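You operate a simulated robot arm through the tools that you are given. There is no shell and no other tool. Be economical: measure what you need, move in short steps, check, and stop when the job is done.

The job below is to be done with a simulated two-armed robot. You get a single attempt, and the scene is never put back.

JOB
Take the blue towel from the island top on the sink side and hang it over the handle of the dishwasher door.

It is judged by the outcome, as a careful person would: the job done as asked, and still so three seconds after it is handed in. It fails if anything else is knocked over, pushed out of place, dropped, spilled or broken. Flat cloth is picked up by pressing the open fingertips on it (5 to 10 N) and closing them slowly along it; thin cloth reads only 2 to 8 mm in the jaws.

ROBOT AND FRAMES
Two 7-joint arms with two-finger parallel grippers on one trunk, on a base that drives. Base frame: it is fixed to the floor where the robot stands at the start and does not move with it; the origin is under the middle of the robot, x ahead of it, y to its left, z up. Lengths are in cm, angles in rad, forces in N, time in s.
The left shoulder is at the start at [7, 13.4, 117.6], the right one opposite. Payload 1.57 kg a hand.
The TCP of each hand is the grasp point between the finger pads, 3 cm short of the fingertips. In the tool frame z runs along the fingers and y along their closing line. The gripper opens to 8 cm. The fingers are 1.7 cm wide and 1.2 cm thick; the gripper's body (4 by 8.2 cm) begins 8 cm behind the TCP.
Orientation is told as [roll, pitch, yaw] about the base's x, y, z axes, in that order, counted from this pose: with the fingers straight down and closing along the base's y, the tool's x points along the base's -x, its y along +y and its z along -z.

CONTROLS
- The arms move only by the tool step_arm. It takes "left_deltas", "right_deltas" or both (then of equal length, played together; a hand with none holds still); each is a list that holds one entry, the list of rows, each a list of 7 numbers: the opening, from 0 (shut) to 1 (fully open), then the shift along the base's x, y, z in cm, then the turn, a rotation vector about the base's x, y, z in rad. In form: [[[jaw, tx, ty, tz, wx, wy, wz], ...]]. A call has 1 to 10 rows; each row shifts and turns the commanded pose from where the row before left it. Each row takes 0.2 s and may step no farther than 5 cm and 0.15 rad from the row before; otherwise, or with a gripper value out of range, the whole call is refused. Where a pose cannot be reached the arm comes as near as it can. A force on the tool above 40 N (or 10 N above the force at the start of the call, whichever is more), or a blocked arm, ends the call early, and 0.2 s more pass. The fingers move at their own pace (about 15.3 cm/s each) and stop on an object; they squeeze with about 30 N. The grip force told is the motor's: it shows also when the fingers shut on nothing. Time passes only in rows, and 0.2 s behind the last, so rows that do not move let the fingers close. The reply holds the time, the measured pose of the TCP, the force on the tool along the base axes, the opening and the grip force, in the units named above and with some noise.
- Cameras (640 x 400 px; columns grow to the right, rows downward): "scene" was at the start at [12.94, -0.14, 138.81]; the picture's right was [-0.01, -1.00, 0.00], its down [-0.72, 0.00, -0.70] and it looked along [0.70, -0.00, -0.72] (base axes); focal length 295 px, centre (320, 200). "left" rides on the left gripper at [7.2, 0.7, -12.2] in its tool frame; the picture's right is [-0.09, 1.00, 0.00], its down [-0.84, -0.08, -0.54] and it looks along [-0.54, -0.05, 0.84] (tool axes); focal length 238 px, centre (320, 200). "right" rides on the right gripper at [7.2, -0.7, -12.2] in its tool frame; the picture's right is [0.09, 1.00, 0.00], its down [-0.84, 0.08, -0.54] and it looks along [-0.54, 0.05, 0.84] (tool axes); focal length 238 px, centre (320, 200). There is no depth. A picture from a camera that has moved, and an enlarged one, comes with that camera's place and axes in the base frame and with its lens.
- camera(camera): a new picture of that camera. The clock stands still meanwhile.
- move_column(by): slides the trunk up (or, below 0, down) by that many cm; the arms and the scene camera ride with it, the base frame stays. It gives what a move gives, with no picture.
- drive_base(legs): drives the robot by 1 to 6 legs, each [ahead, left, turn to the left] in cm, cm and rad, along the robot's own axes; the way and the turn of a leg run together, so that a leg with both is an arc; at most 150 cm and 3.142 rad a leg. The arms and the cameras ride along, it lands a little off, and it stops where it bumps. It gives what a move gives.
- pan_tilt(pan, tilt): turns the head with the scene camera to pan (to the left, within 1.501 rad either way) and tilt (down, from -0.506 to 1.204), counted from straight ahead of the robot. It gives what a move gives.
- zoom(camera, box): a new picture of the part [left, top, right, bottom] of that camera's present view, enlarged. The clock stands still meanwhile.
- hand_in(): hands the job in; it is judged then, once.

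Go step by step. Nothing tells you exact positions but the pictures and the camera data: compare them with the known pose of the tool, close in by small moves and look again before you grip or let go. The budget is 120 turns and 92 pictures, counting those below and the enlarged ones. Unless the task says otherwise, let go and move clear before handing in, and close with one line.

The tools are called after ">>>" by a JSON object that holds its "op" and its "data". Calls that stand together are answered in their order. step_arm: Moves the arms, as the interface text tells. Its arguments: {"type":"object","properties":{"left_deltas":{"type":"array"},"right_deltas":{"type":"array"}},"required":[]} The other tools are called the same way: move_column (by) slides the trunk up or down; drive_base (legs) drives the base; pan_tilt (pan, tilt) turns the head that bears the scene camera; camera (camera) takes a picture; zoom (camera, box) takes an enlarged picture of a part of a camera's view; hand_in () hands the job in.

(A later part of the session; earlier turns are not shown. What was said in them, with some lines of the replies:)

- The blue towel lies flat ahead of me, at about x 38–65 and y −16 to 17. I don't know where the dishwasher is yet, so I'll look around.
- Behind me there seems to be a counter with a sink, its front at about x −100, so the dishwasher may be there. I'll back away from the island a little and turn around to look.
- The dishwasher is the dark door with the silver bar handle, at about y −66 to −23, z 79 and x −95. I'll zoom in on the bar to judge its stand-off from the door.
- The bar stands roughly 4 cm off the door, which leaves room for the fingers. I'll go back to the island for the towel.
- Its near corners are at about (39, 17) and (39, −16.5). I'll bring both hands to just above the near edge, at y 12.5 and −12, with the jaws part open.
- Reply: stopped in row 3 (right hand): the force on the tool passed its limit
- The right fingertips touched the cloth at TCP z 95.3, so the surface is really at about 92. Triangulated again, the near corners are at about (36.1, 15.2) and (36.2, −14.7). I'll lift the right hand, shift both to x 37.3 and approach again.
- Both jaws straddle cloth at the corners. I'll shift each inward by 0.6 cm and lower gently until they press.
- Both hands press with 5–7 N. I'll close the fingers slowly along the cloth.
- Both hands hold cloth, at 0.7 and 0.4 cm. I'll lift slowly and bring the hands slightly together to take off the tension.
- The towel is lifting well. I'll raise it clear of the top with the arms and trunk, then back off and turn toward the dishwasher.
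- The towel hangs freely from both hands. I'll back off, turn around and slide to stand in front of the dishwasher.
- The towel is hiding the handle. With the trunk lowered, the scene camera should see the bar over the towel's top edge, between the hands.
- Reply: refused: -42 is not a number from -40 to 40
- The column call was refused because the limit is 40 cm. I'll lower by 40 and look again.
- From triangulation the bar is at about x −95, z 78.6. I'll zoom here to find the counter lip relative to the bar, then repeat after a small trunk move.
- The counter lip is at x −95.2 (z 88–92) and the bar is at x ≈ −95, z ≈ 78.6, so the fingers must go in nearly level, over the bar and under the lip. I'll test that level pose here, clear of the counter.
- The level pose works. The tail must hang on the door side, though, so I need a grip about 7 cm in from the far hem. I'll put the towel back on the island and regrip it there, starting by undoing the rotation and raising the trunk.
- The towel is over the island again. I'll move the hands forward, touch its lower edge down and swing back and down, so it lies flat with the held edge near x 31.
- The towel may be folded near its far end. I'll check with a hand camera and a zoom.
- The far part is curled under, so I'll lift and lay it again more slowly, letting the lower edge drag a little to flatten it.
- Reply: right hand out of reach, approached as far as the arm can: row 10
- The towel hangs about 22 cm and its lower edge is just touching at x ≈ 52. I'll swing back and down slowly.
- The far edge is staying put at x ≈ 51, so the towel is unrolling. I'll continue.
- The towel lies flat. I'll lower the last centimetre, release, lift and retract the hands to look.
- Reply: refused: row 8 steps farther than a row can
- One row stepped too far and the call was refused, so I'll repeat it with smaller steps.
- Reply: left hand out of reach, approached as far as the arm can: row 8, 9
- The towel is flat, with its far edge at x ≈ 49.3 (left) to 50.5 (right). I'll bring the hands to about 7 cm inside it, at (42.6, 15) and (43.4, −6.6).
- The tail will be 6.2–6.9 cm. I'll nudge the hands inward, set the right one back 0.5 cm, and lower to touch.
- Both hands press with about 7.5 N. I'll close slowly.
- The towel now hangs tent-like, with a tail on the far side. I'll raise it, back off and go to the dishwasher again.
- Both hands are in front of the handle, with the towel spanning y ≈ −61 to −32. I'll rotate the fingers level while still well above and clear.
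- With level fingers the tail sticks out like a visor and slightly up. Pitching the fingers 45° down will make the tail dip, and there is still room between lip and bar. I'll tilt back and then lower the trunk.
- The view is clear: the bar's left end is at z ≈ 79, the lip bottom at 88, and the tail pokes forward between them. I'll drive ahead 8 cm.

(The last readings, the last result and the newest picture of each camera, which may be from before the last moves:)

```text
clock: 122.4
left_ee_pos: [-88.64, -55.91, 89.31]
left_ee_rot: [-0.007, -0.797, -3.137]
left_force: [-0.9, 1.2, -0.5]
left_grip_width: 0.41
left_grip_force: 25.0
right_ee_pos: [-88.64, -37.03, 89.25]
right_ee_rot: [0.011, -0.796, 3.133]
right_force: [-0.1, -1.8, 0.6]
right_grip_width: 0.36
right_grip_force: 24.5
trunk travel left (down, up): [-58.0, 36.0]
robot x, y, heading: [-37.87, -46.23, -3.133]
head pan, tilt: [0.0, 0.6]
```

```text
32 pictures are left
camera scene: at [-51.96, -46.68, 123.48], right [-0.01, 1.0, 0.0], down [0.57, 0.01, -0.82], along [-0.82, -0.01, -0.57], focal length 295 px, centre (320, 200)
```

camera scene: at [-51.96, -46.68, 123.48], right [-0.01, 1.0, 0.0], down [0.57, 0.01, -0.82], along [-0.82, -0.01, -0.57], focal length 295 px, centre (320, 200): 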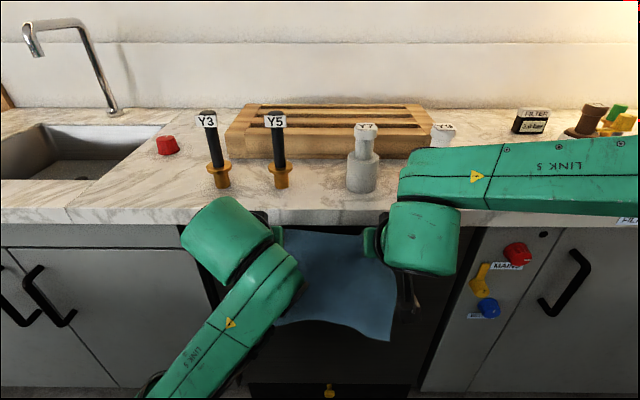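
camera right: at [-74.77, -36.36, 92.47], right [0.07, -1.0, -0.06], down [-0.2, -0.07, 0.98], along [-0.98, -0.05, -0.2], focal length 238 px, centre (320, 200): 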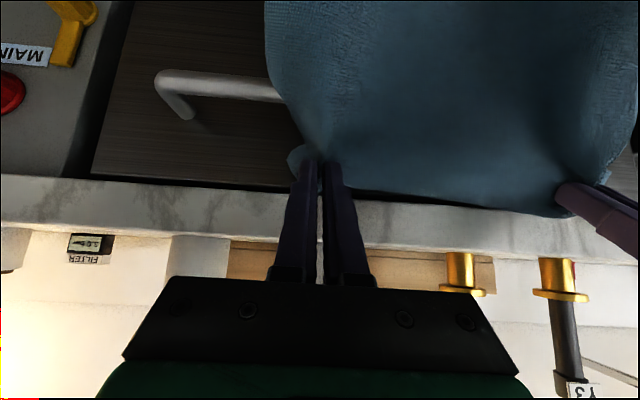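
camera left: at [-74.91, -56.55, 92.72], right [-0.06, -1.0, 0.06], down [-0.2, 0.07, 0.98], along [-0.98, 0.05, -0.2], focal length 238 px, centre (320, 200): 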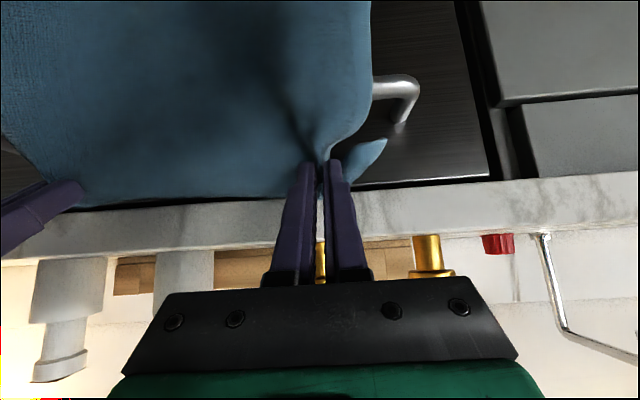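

Bar at x ≈ −94.6, door at −100.4, so the gap is about 5 cm. I'll move the tips forward over the bar and down behind it in small steps.

>>> {"op": "step_arm", "data": {"left_deltas": [[[0, -1, 0, -0.5, 0, 0, 0], [0, -1, 0, -0.5, 0, 0, 0], [0, -1, 0, -0.5, 0, 0, 0], [0, -1, 0, -0.5, 0, 0, 0], [0, -1, 0, -0.8, 0, 0, 0], [0, 0, 0, 0, 0, 0, 0]]], "right_deltas": [[[0, -1, 0, -0.5, 0, 0, 0], [0, -1, 0, -0.5, 0, 0, 0], [0, -1, 0, -0.5, 0, 0, 0], [0, -1, 0, -0.5, 0, 0, 0], [0, -1, 0, -0.8, 0, 0, 0], [0, 0, 0, 0, 0, 0, 0]]]}}

>>> {"op": "camera", "data": {"camera": "left"}}

>>> {"op": "camera", "data": {"camera": "right"}}

```text
clock: 123.8
left_ee_pos: [-93.43, -55.92, 86.61]
left_ee_rot: [-0.005, -0.8, -3.136]
left_force: [-0.4, 1.7, -0.1]
left_grip_width: 0.42
left_grip_force: 25.0
right_ee_pos: [-93.49, -36.92, 86.31]
right_ee_rot: [0.01, -0.798, 3.137]
right_force: [1.9, -1.4, -0.5]
right_grip_width: 0.38
right_grip_force: 24.9
trunk travel left (down, up): [-58.0, 36.0]
robot x, y, heading: [-37.86, -46.51, -3.129]
head pan, tilt: [0.0, 0.6]
```

```text
31 pictures are left
camera left: at [-79.81, -56.52, 89.97], right [-0.06, -1.0, 0.06], down [-0.19, 0.07, 0.98], along [-0.98, 0.05, -0.2], focal length 238 px, centre (320, 200)
```

left: 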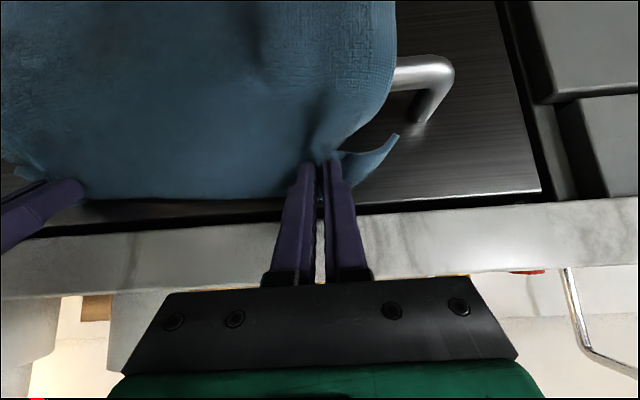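

```text
30 pictures are left
camera right: at [-79.64, -36.32, 89.64], right [0.07, -1.0, -0.06], down [-0.2, -0.07, 0.98], along [-0.98, -0.05, -0.2], focal length 238 px, centre (320, 200)
```

right: 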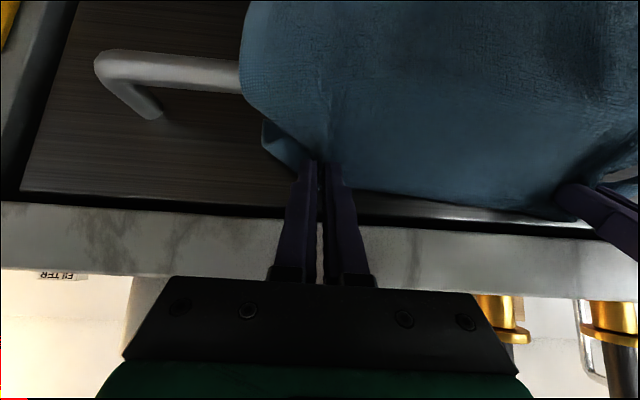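

The tail has passed over the bar toward the door without catching. I'll continue inward and down.

>>> {"op": "step_arm", "data": {"left_deltas": [[[0, -0.7, 0, -0.8, 0, 0, 0], [0, -0.7, 0, -1, 0, 0, 0], [0, -0.6, 0, -1, 0, 0, 0], [0, -0.4, 0, -1, 0, 0, 0], [0, -0.2, 0, -1, 0, 0, 0], [0, 0, 0, 0, 0, 0, 0]]], "right_deltas": [[[0, -0.7, 0, -0.8, 0, 0, 0], [0, -0.7, 0, -1, 0, 0, 0], [0, -0.6, 0, -1, 0, 0, 0], [0, -0.4, 0, -1, 0, 0, 0], [0, -0.2, 0, -0.8, 0, 0, 0], [0, 0, 0, 0, 0, 0, 0]]]}}

>>> {"op": "camera", "data": {"camera": "left"}}

>>> {"op": "camera", "data": {"camera": "right"}}

```text
clock: 124.7
left_ee_pos: [-93.98, -55.77, 84.28]
left_ee_rot: [-0.004, -0.808, -3.14]
left_force: [42.3, 0.2, 4.5]
left_grip_width: 0.42
left_grip_force: 24.9
right_ee_pos: [-93.83, -37.35, 84.05]
right_ee_rot: [0.012, -0.797, 3.139]
right_force: [17.6, -0.8, -2.4]
right_grip_width: 0.36
right_grip_force: 24.7
trunk travel left (down, up): [-58.0, 36.0]
robot x, y, heading: [-37.9, -46.33, -3.128]
head pan, tilt: [0.0, 0.6]
stopped in row 4 (left hand): the force on the tool passed its limit (the readings are from after the stop); the commanded pose is now the measured one
```

```text
29 pictures are left
camera left: at [-80.31, -56.48, 87.61], right [-0.07, -1.0, 0.06], down [-0.19, 0.07, 0.98], along [-0.98, 0.05, -0.19], focal length 238 px, centre (320, 200)
```

left: 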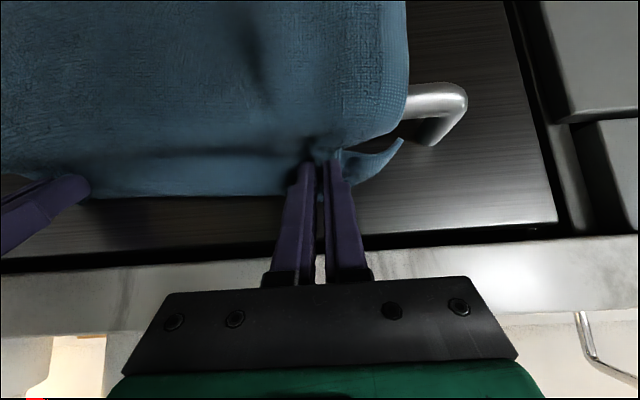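

```text
28 pictures are left
camera right: at [-80.11, -36.61, 87.1], right [0.07, -1.0, -0.06], down [-0.19, -0.07, 0.98], along [-0.98, -0.06, -0.2], focal length 238 px, centre (320, 200)
```

right: 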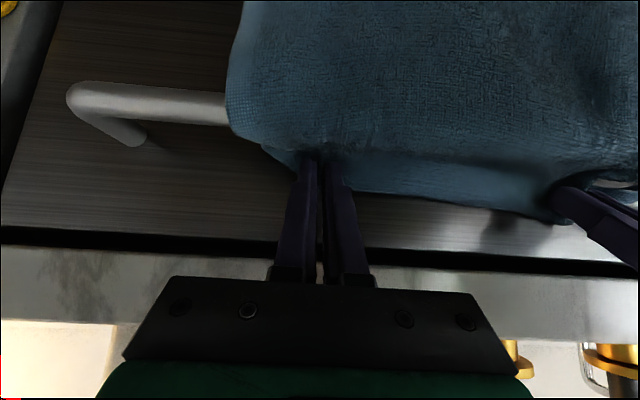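

The fingertips have met the door at about x −96.8, with the bar in front at about x −92.5, z 80. I'll back off 0.6 cm and check the towel from above before lowering.

>>> {"op": "step_arm", "data": {"left_deltas": [[[0, 0.7, 0, 0, 0, 0, 0], [0, 0, 0, 0, 0, 0, 0]]], "right_deltas": [[[0, 0.5, 0, 0.1, 0, 0, 0], [0, 0, 0, 0, 0, 0, 0]]]}}

>>> {"op": "zoom", "data": {"camera": "scene", "box": [240, 200, 420, 330]}}

```text
clock: 125.3
left_ee_pos: [-94.09, -55.81, 84.03]
left_ee_rot: [-0.004, -0.807, -3.138]
left_force: [14.1, 2.4, 0.9]
left_grip_width: 0.42
left_grip_force: 25.3
right_ee_pos: [-94.01, -37.34, 83.87]
right_ee_rot: [0.016, -0.797, 3.135]
right_force: [30.4, -4.5, 4.2]
right_grip_width: 0.35
right_grip_force: 23.9
trunk travel left (down, up): [-58.0, 36.0]
robot x, y, heading: [-37.73, -46.32, -3.129]
head pan, tilt: [0.0, 0.6]
```

```text
3.08 times, centred on (330, 265) of scene
camera zoom: at [-50.63, -46.71, 123.62], right [-0.01, 1.0, 0.0], down [0.56, 0.01, -0.83], along [-0.83, -0.01, -0.56], focal length 908 px, centre (289, 0)
```

zoom: 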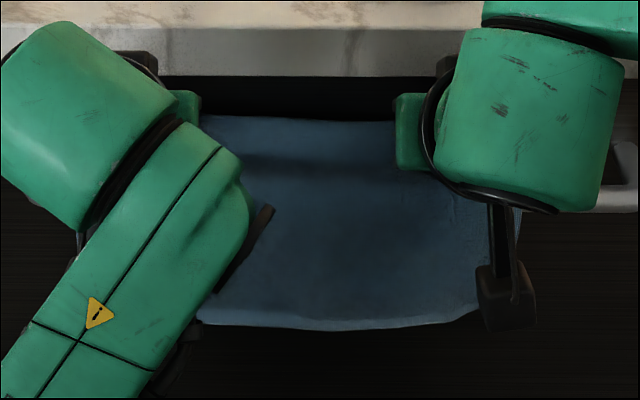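

I'm still pressing on the door, so I'll back off another centimetre until the force falls.

>>> {"op": "step_arm", "data": {"left_deltas": [[[0, 0.5, 0, 0, 0, 0, 0], [0, 0.3, 0, 0, 0, 0, 0], [0, 0, 0, 0, 0, 0, 0]]], "right_deltas": [[[0, 0.6, 0, 0, 0, 0, 0], [0, 0.5, 0, 0.1, 0, 0, 0], [0, 0, 0, 0, 0, 0, 0]]]}}

```text
clock: 126.1
left_ee_pos: [-93.86, -55.9, 83.72]
left_ee_rot: [-0.004, -0.799, -3.138]
left_force: [3.3, 0.0, 1.1]
left_grip_width: 0.41
left_grip_force: 25.3
right_ee_pos: [-93.95, -37.22, 83.49]
right_ee_rot: [0.013, -0.793, 3.134]
right_force: [1.7, -0.2, 0.9]
right_grip_width: 0.34
right_grip_force: 24.5
trunk travel left (down, up): [-58.0, 36.0]
robot x, y, heading: [-37.92, -46.36, -3.134]
head pan, tilt: [0.0, 0.6]
```

The forces are low now. I'll lower slowly by about 1.8 cm behind the bar.

>>> {"op": "step_arm", "data": {"left_deltas": [[[0, 0.3, 0, -0.3, 0, 0, 0], [0, 0.1, 0, -0.4, 0, 0, 0], [0, 0, 0, -0.4, 0, 0, 0], [0, 0, 0, -0.4, 0, 0, 0], [0, 0, 0, -0.3, 0, 0, 0], [0, 0, 0, 0, 0, 0, 0]]], "right_deltas": [[[0, 0.3, 0, -0.3, 0, 0, 0], [0, 0.1, 0, -0.4, 0, 0, 0], [0, 0, 0, -0.4, 0, 0, 0], [0, 0, 0, -0.4, 0, 0, 0], [0, 0, 0, -0.2, 0, 0, 0], [0, 0, 0, 0, 0, 0, 0]]]}}

>>> {"op": "camera", "data": {"camera": "left"}}

>>> {"op": "camera", "data": {"camera": "right"}}

```text
clock: 127.5
left_ee_pos: [-93.46, -55.94, 81.9]
left_ee_rot: [-0.005, -0.798, -3.138]
left_force: [0.5, 0.5, 3.3]
left_grip_width: 0.41
left_grip_force: 24.4
right_ee_pos: [-93.32, -37.23, 81.94]
right_ee_rot: [0.014, -0.794, 3.137]
right_force: [-5.5, -0.5, 9.3]
right_grip_width: 0.35
right_grip_force: 24.5
trunk travel left (down, up): [-58.0, 36.0]
robot x, y, heading: [-37.26, -46.47, -3.13]
head pan, tilt: [0.0, 0.6]
```

```text
26 pictures are left
camera left: at [-79.75, -56.54, 85.29], right [-0.06, -1.0, 0.06], down [-0.2, 0.07, 0.98], along [-0.98, 0.05, -0.2], focal length 238 px, centre (320, 200)
```

left: 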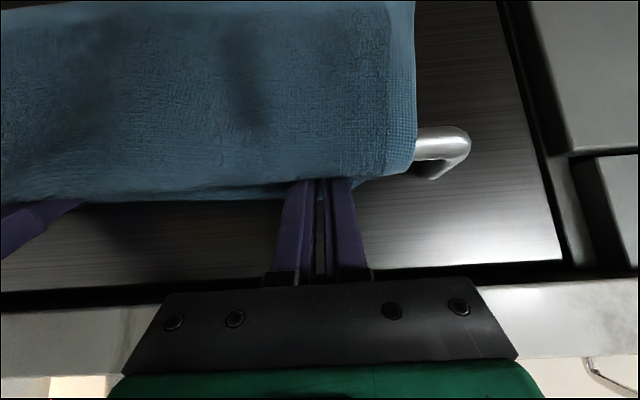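

```text
25 pictures are left
camera right: at [-79.54, -36.52, 85.14], right [0.07, -1.0, -0.06], down [-0.2, -0.07, 0.98], along [-0.98, -0.06, -0.2], focal length 238 px, centre (320, 200)
```

right: 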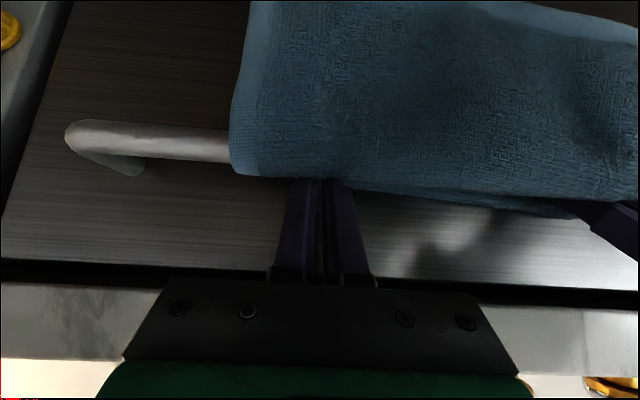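

The towel is draped over the bar, with the fingertips and tail behind it. I'll release the left hand first and pull it out along its fingers while the right still holds.

>>> {"op": "step_arm", "data": {"left_deltas": [[[0.1, 0, 0, 0, 0, 0, 0], [0.2, 0, 0, 0, 0, 0, 0], [0.3, 0, 0, 0, 0, 0, 0], [0.3, 0, 0, 0, 0, 0, 0], [0.3, 0.4, 0, 0.5, 0, 0, 0], [0.3, 0.6, 0, 0.6, 0, 0, 0], [0.3, 0.8, 0, 0.8, 0, 0, 0], [0.3, 1.2, 0, 1.2, 0, 0, 0], [0.3, 1.5, 0, 1.5, 0, 0, 0], [0.3, 2, 0, 2, 0, 0, 0]]]}}

>>> {"op": "camera", "data": {"camera": "left"}}

```text
clock: 129.7
left_ee_pos: [-87.03, -55.94, 88.44]
left_ee_rot: [-0.005, -0.799, -3.139]
left_force: [-0.7, -0.1, -0.4]
left_grip_width: 2.41
left_grip_force: 0.0
right_ee_pos: [-93.43, -37.14, 81.63]
right_ee_rot: [0.012, -0.792, 3.136]
right_force: [-3.3, 0.2, 7.8]
right_grip_width: 0.37
right_grip_force: 24.1
trunk travel left (down, up): [-58.0, 36.0]
robot x, y, heading: [-37.61, -46.63, -3.13]
head pan, tilt: [0.0, 0.6]
```

```text
24 pictures are left
camera left: at [-73.39, -56.55, 91.8], right [-0.06, -1.0, 0.06], down [-0.2, 0.07, 0.98], along [-0.98, 0.05, -0.2], focal length 238 px, centre (320, 200)
```

left: 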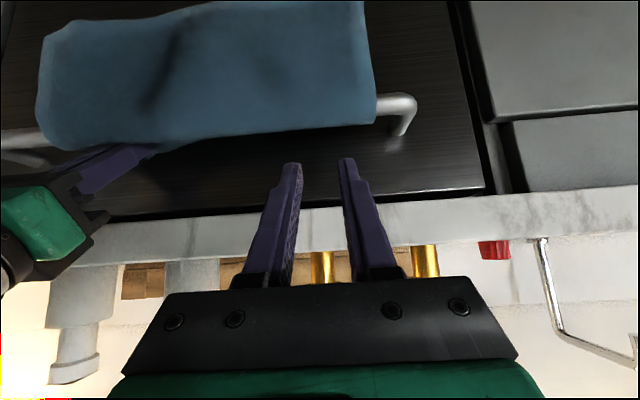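

The left half stays neatly over the bar. I'll release the right hand the same way.

>>> {"op": "step_arm", "data": {"right_deltas": [[[0.1, 0, 0, 0, 0, 0, 0], [0.2, 0, 0, 0, 0, 0, 0], [0.3, 0, 0, 0, 0, 0, 0], [0.3, 0, 0, 0, 0, 0, 0], [0.3, 0.3, 0, 0.6, 0, 0, 0], [0.3, 0.6, 0, 0.7, 0, 0, 0], [0.3, 0.8, 0, 0.8, 0, 0, 0], [0.3, 1.2, 0, 1.2, 0, 0, 0], [0.3, 1.5, 0, 1.5, 0, 0, 0], [0.3, 2, 0, 2, 0, 0, 0]]]}}

>>> {"op": "camera", "data": {"camera": "right"}}

>>> {"op": "camera", "data": {"camera": "left"}}

```text
clock: 131.9
left_ee_pos: [-87.05, -55.76, 88.38]
left_ee_rot: [-0.005, -0.798, -3.138]
left_force: [0.5, -1.0, 0.3]
left_grip_width: 2.39
left_grip_force: 0.1
right_ee_pos: [-87.09, -37.11, 88.6]
right_ee_rot: [0.013, -0.793, 3.136]
right_force: [0.2, -0.6, -0.6]
right_grip_width: 2.41
right_grip_force: 0.0
trunk travel left (down, up): [-58.0, 36.0]
robot x, y, heading: [-37.67, -46.49, -3.133]
head pan, tilt: [0.0, 0.6]
```

```text
23 pictures are left
camera right: at [-73.29, -36.46, 91.9], right [0.07, -1.0, -0.06], down [-0.2, -0.07, 0.98], along [-0.98, -0.06, -0.21], focal length 238 px, centre (320, 200)
```

right: 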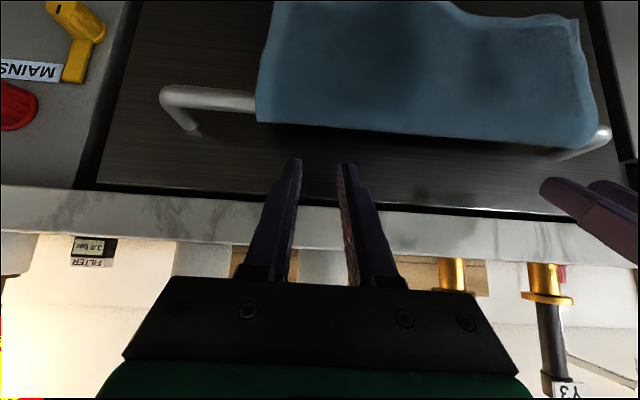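

```text
22 pictures are left
camera left: at [-73.4, -56.52, 91.8], right [-0.06, -1.0, 0.06], down [-0.2, 0.07, 0.98], along [-0.98, 0.05, -0.2], focal length 238 px, centre (320, 200)
```

left: 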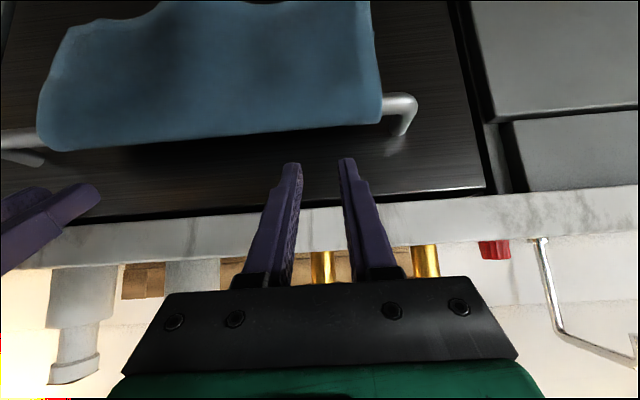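

The towel hangs over the bar on its own. I'll drive back clear and check that it stays.

>>> {"op": "drive_base", "data": {"legs": [[-22, 0, 0]]}}

>>> {"op": "camera", "data": {"camera": "left"}}

>>> {"op": "camera", "data": {"camera": "scene"}}

```text
clock: 133.5
left_ee_pos: [-65.4, -55.69, 88.37]
left_ee_rot: [-0.005, -0.797, -3.14]
left_force: [0.1, 0.4, 0.2]
left_grip_width: 2.39
left_grip_force: 0.0
right_ee_pos: [-65.5, -36.88, 88.47]
right_ee_rot: [0.011, -0.791, 3.135]
right_force: [-0.5, 0.4, -0.1]
right_grip_width: 2.43
right_grip_force: 0.0
trunk travel left (down, up): [-58.0, 36.0]
robot x, y, heading: [-15.64, -46.14, -3.133]
head pan, tilt: [0.0, 0.6]
```

```text
21 pictures are left
camera left: at [-51.62, -56.31, 91.78], right [-0.06, -1.0, 0.06], down [-0.2, 0.07, 0.98], along [-0.98, 0.05, -0.2], focal length 238 px, centre (320, 200)
```

left: 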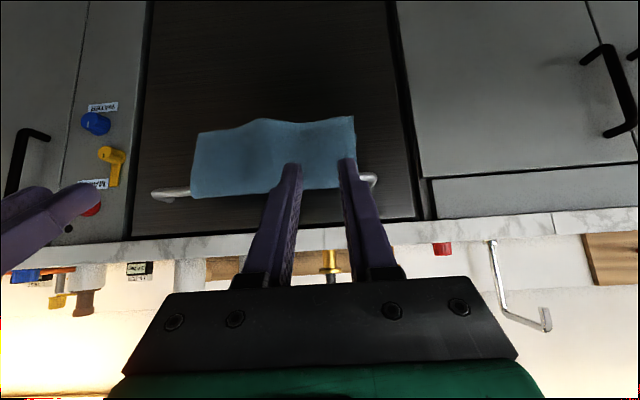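

```text
20 pictures are left
camera scene: at [-29.92, -46.45, 123.49], right [-0.01, 1.0, 0.0], down [0.56, 0.01, -0.83], along [-0.83, -0.01, -0.56], focal length 295 px, centre (320, 200)
```

scene: 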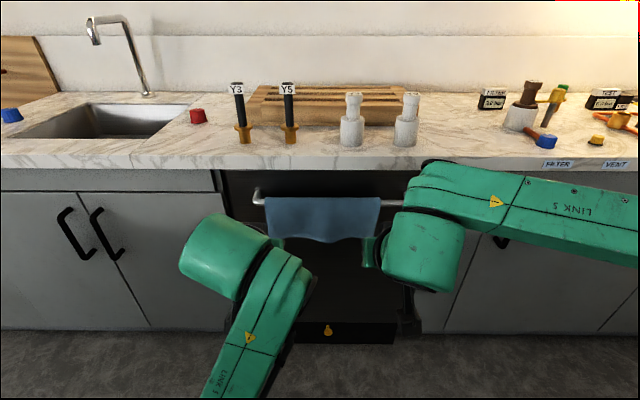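

The towel hangs over the bar, fairly balanced front to back. I'll let a few seconds pass and compare.

>>> {"op": "step_arm", "data": {"left_deltas": [[[0.3, 0, 0, 0, 0, 0, 0], [0.3, 0, 0, 0, 0, 0, 0], [0.3, 0, 0, 0, 0, 0, 0], [0.3, 0, 0, 0, 0, 0, 0], [0.3, 0, 0, 0, 0, 0, 0], [0.3, 0, 0, 0, 0, 0, 0], [0.3, 0, 0, 0, 0, 0, 0], [0.3, 0, 0, 0, 0, 0, 0], [0.3, 0, 0, 0, 0, 0, 0], [0.3, 0, 0, 0, 0, 0, 0]]]}}

>>> {"op": "step_arm", "data": {"left_deltas": [[[0.3, 0, 0, 0, 0, 0, 0], [0.3, 0, 0, 0, 0, 0, 0], [0.3, 0, 0, 0, 0, 0, 0], [0.3, 0, 0, 0, 0, 0, 0], [0.3, 0, 0, 0, 0, 0, 0], [0.3, 0, 0, 0, 0, 0, 0], [0.3, 0, 0, 0, 0, 0, 0], [0.3, 0, 0, 0, 0, 0, 0], [0.3, 0, 0, 0, 0, 0, 0], [0.3, 0, 0, 0, 0, 0, 0]]]}}

>>> {"op": "zoom", "data": {"camera": "scene", "box": [220, 160, 420, 285]}}

>>> {"op": "camera", "data": {"camera": "left"}}

```text
clock: 135.7
left_ee_pos: [-65.24, -55.65, 88.28]
left_ee_rot: [-0.006, -0.798, -3.137]
left_force: [-0.3, 0.0, 0.8]
left_grip_width: 2.41
left_grip_force: 0.1
right_ee_pos: [-65.36, -36.97, 88.53]
right_ee_rot: [0.013, -0.791, 3.138]
right_force: [0.1, 0.3, 1.1]
right_grip_width: 2.42
right_grip_force: 0.0
trunk travel left (down, up): [-58.0, 36.0]
robot x, y, heading: [-16.34, -46.18, -3.128]
head pan, tilt: [0.0, 0.6]
```

```text
clock: 137.9
left_ee_pos: [-65.32, -55.67, 88.24]
left_ee_rot: [-0.006, -0.797, -3.138]
left_force: [0.2, 0.2, 0.3]
left_grip_width: 2.4
left_grip_force: 0.0
right_ee_pos: [-65.34, -36.87, 88.49]
right_ee_rot: [0.012, -0.791, 3.137]
right_force: [0.1, -0.6, 0.0]
right_grip_width: 2.39
right_grip_force: 0.0
trunk travel left (down, up): [-58.0, 36.0]
robot x, y, heading: [-15.72, -46.7, -3.128]
head pan, tilt: [0.0, 0.6]
```

```text
3.20 times, centred on (320, 222) of scene
camera zoom: at [-29.96, -46.45, 123.49], right [-0.01, 1.0, 0.0], down [0.57, 0.01, -0.82], along [-0.82, -0.01, -0.57], focal length 944 px, centre (320, 128)
```

zoom: 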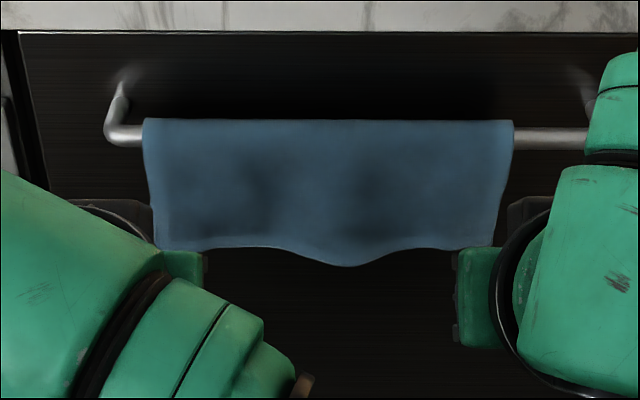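

```text
18 pictures are left
camera left: at [-51.65, -56.31, 91.77], right [-0.06, -1.0, 0.06], down [-0.2, 0.07, 0.98], along [-0.98, 0.05, -0.2], focal length 238 px, centre (320, 200)
```

left: 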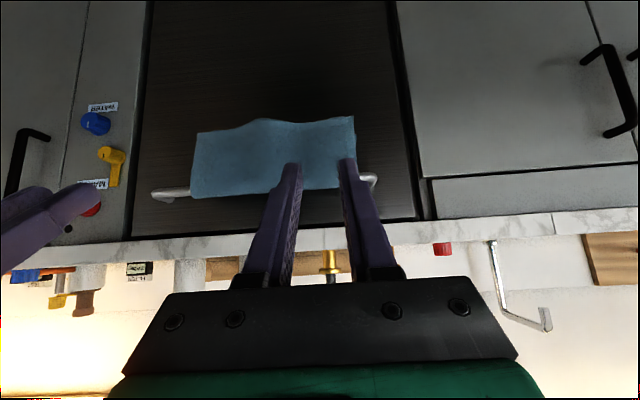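

After more than 4 s the towel hasn't moved on the handle. Both hands are clear and nothing else has been disturbed, so I'm handing in.

>>> {"op": "hand_in", "data": {}}

```text
The job is handed in.
```

The blue towel is hanging over the dishwasher door handle, both hands are clear of it, and nothing else was moved.
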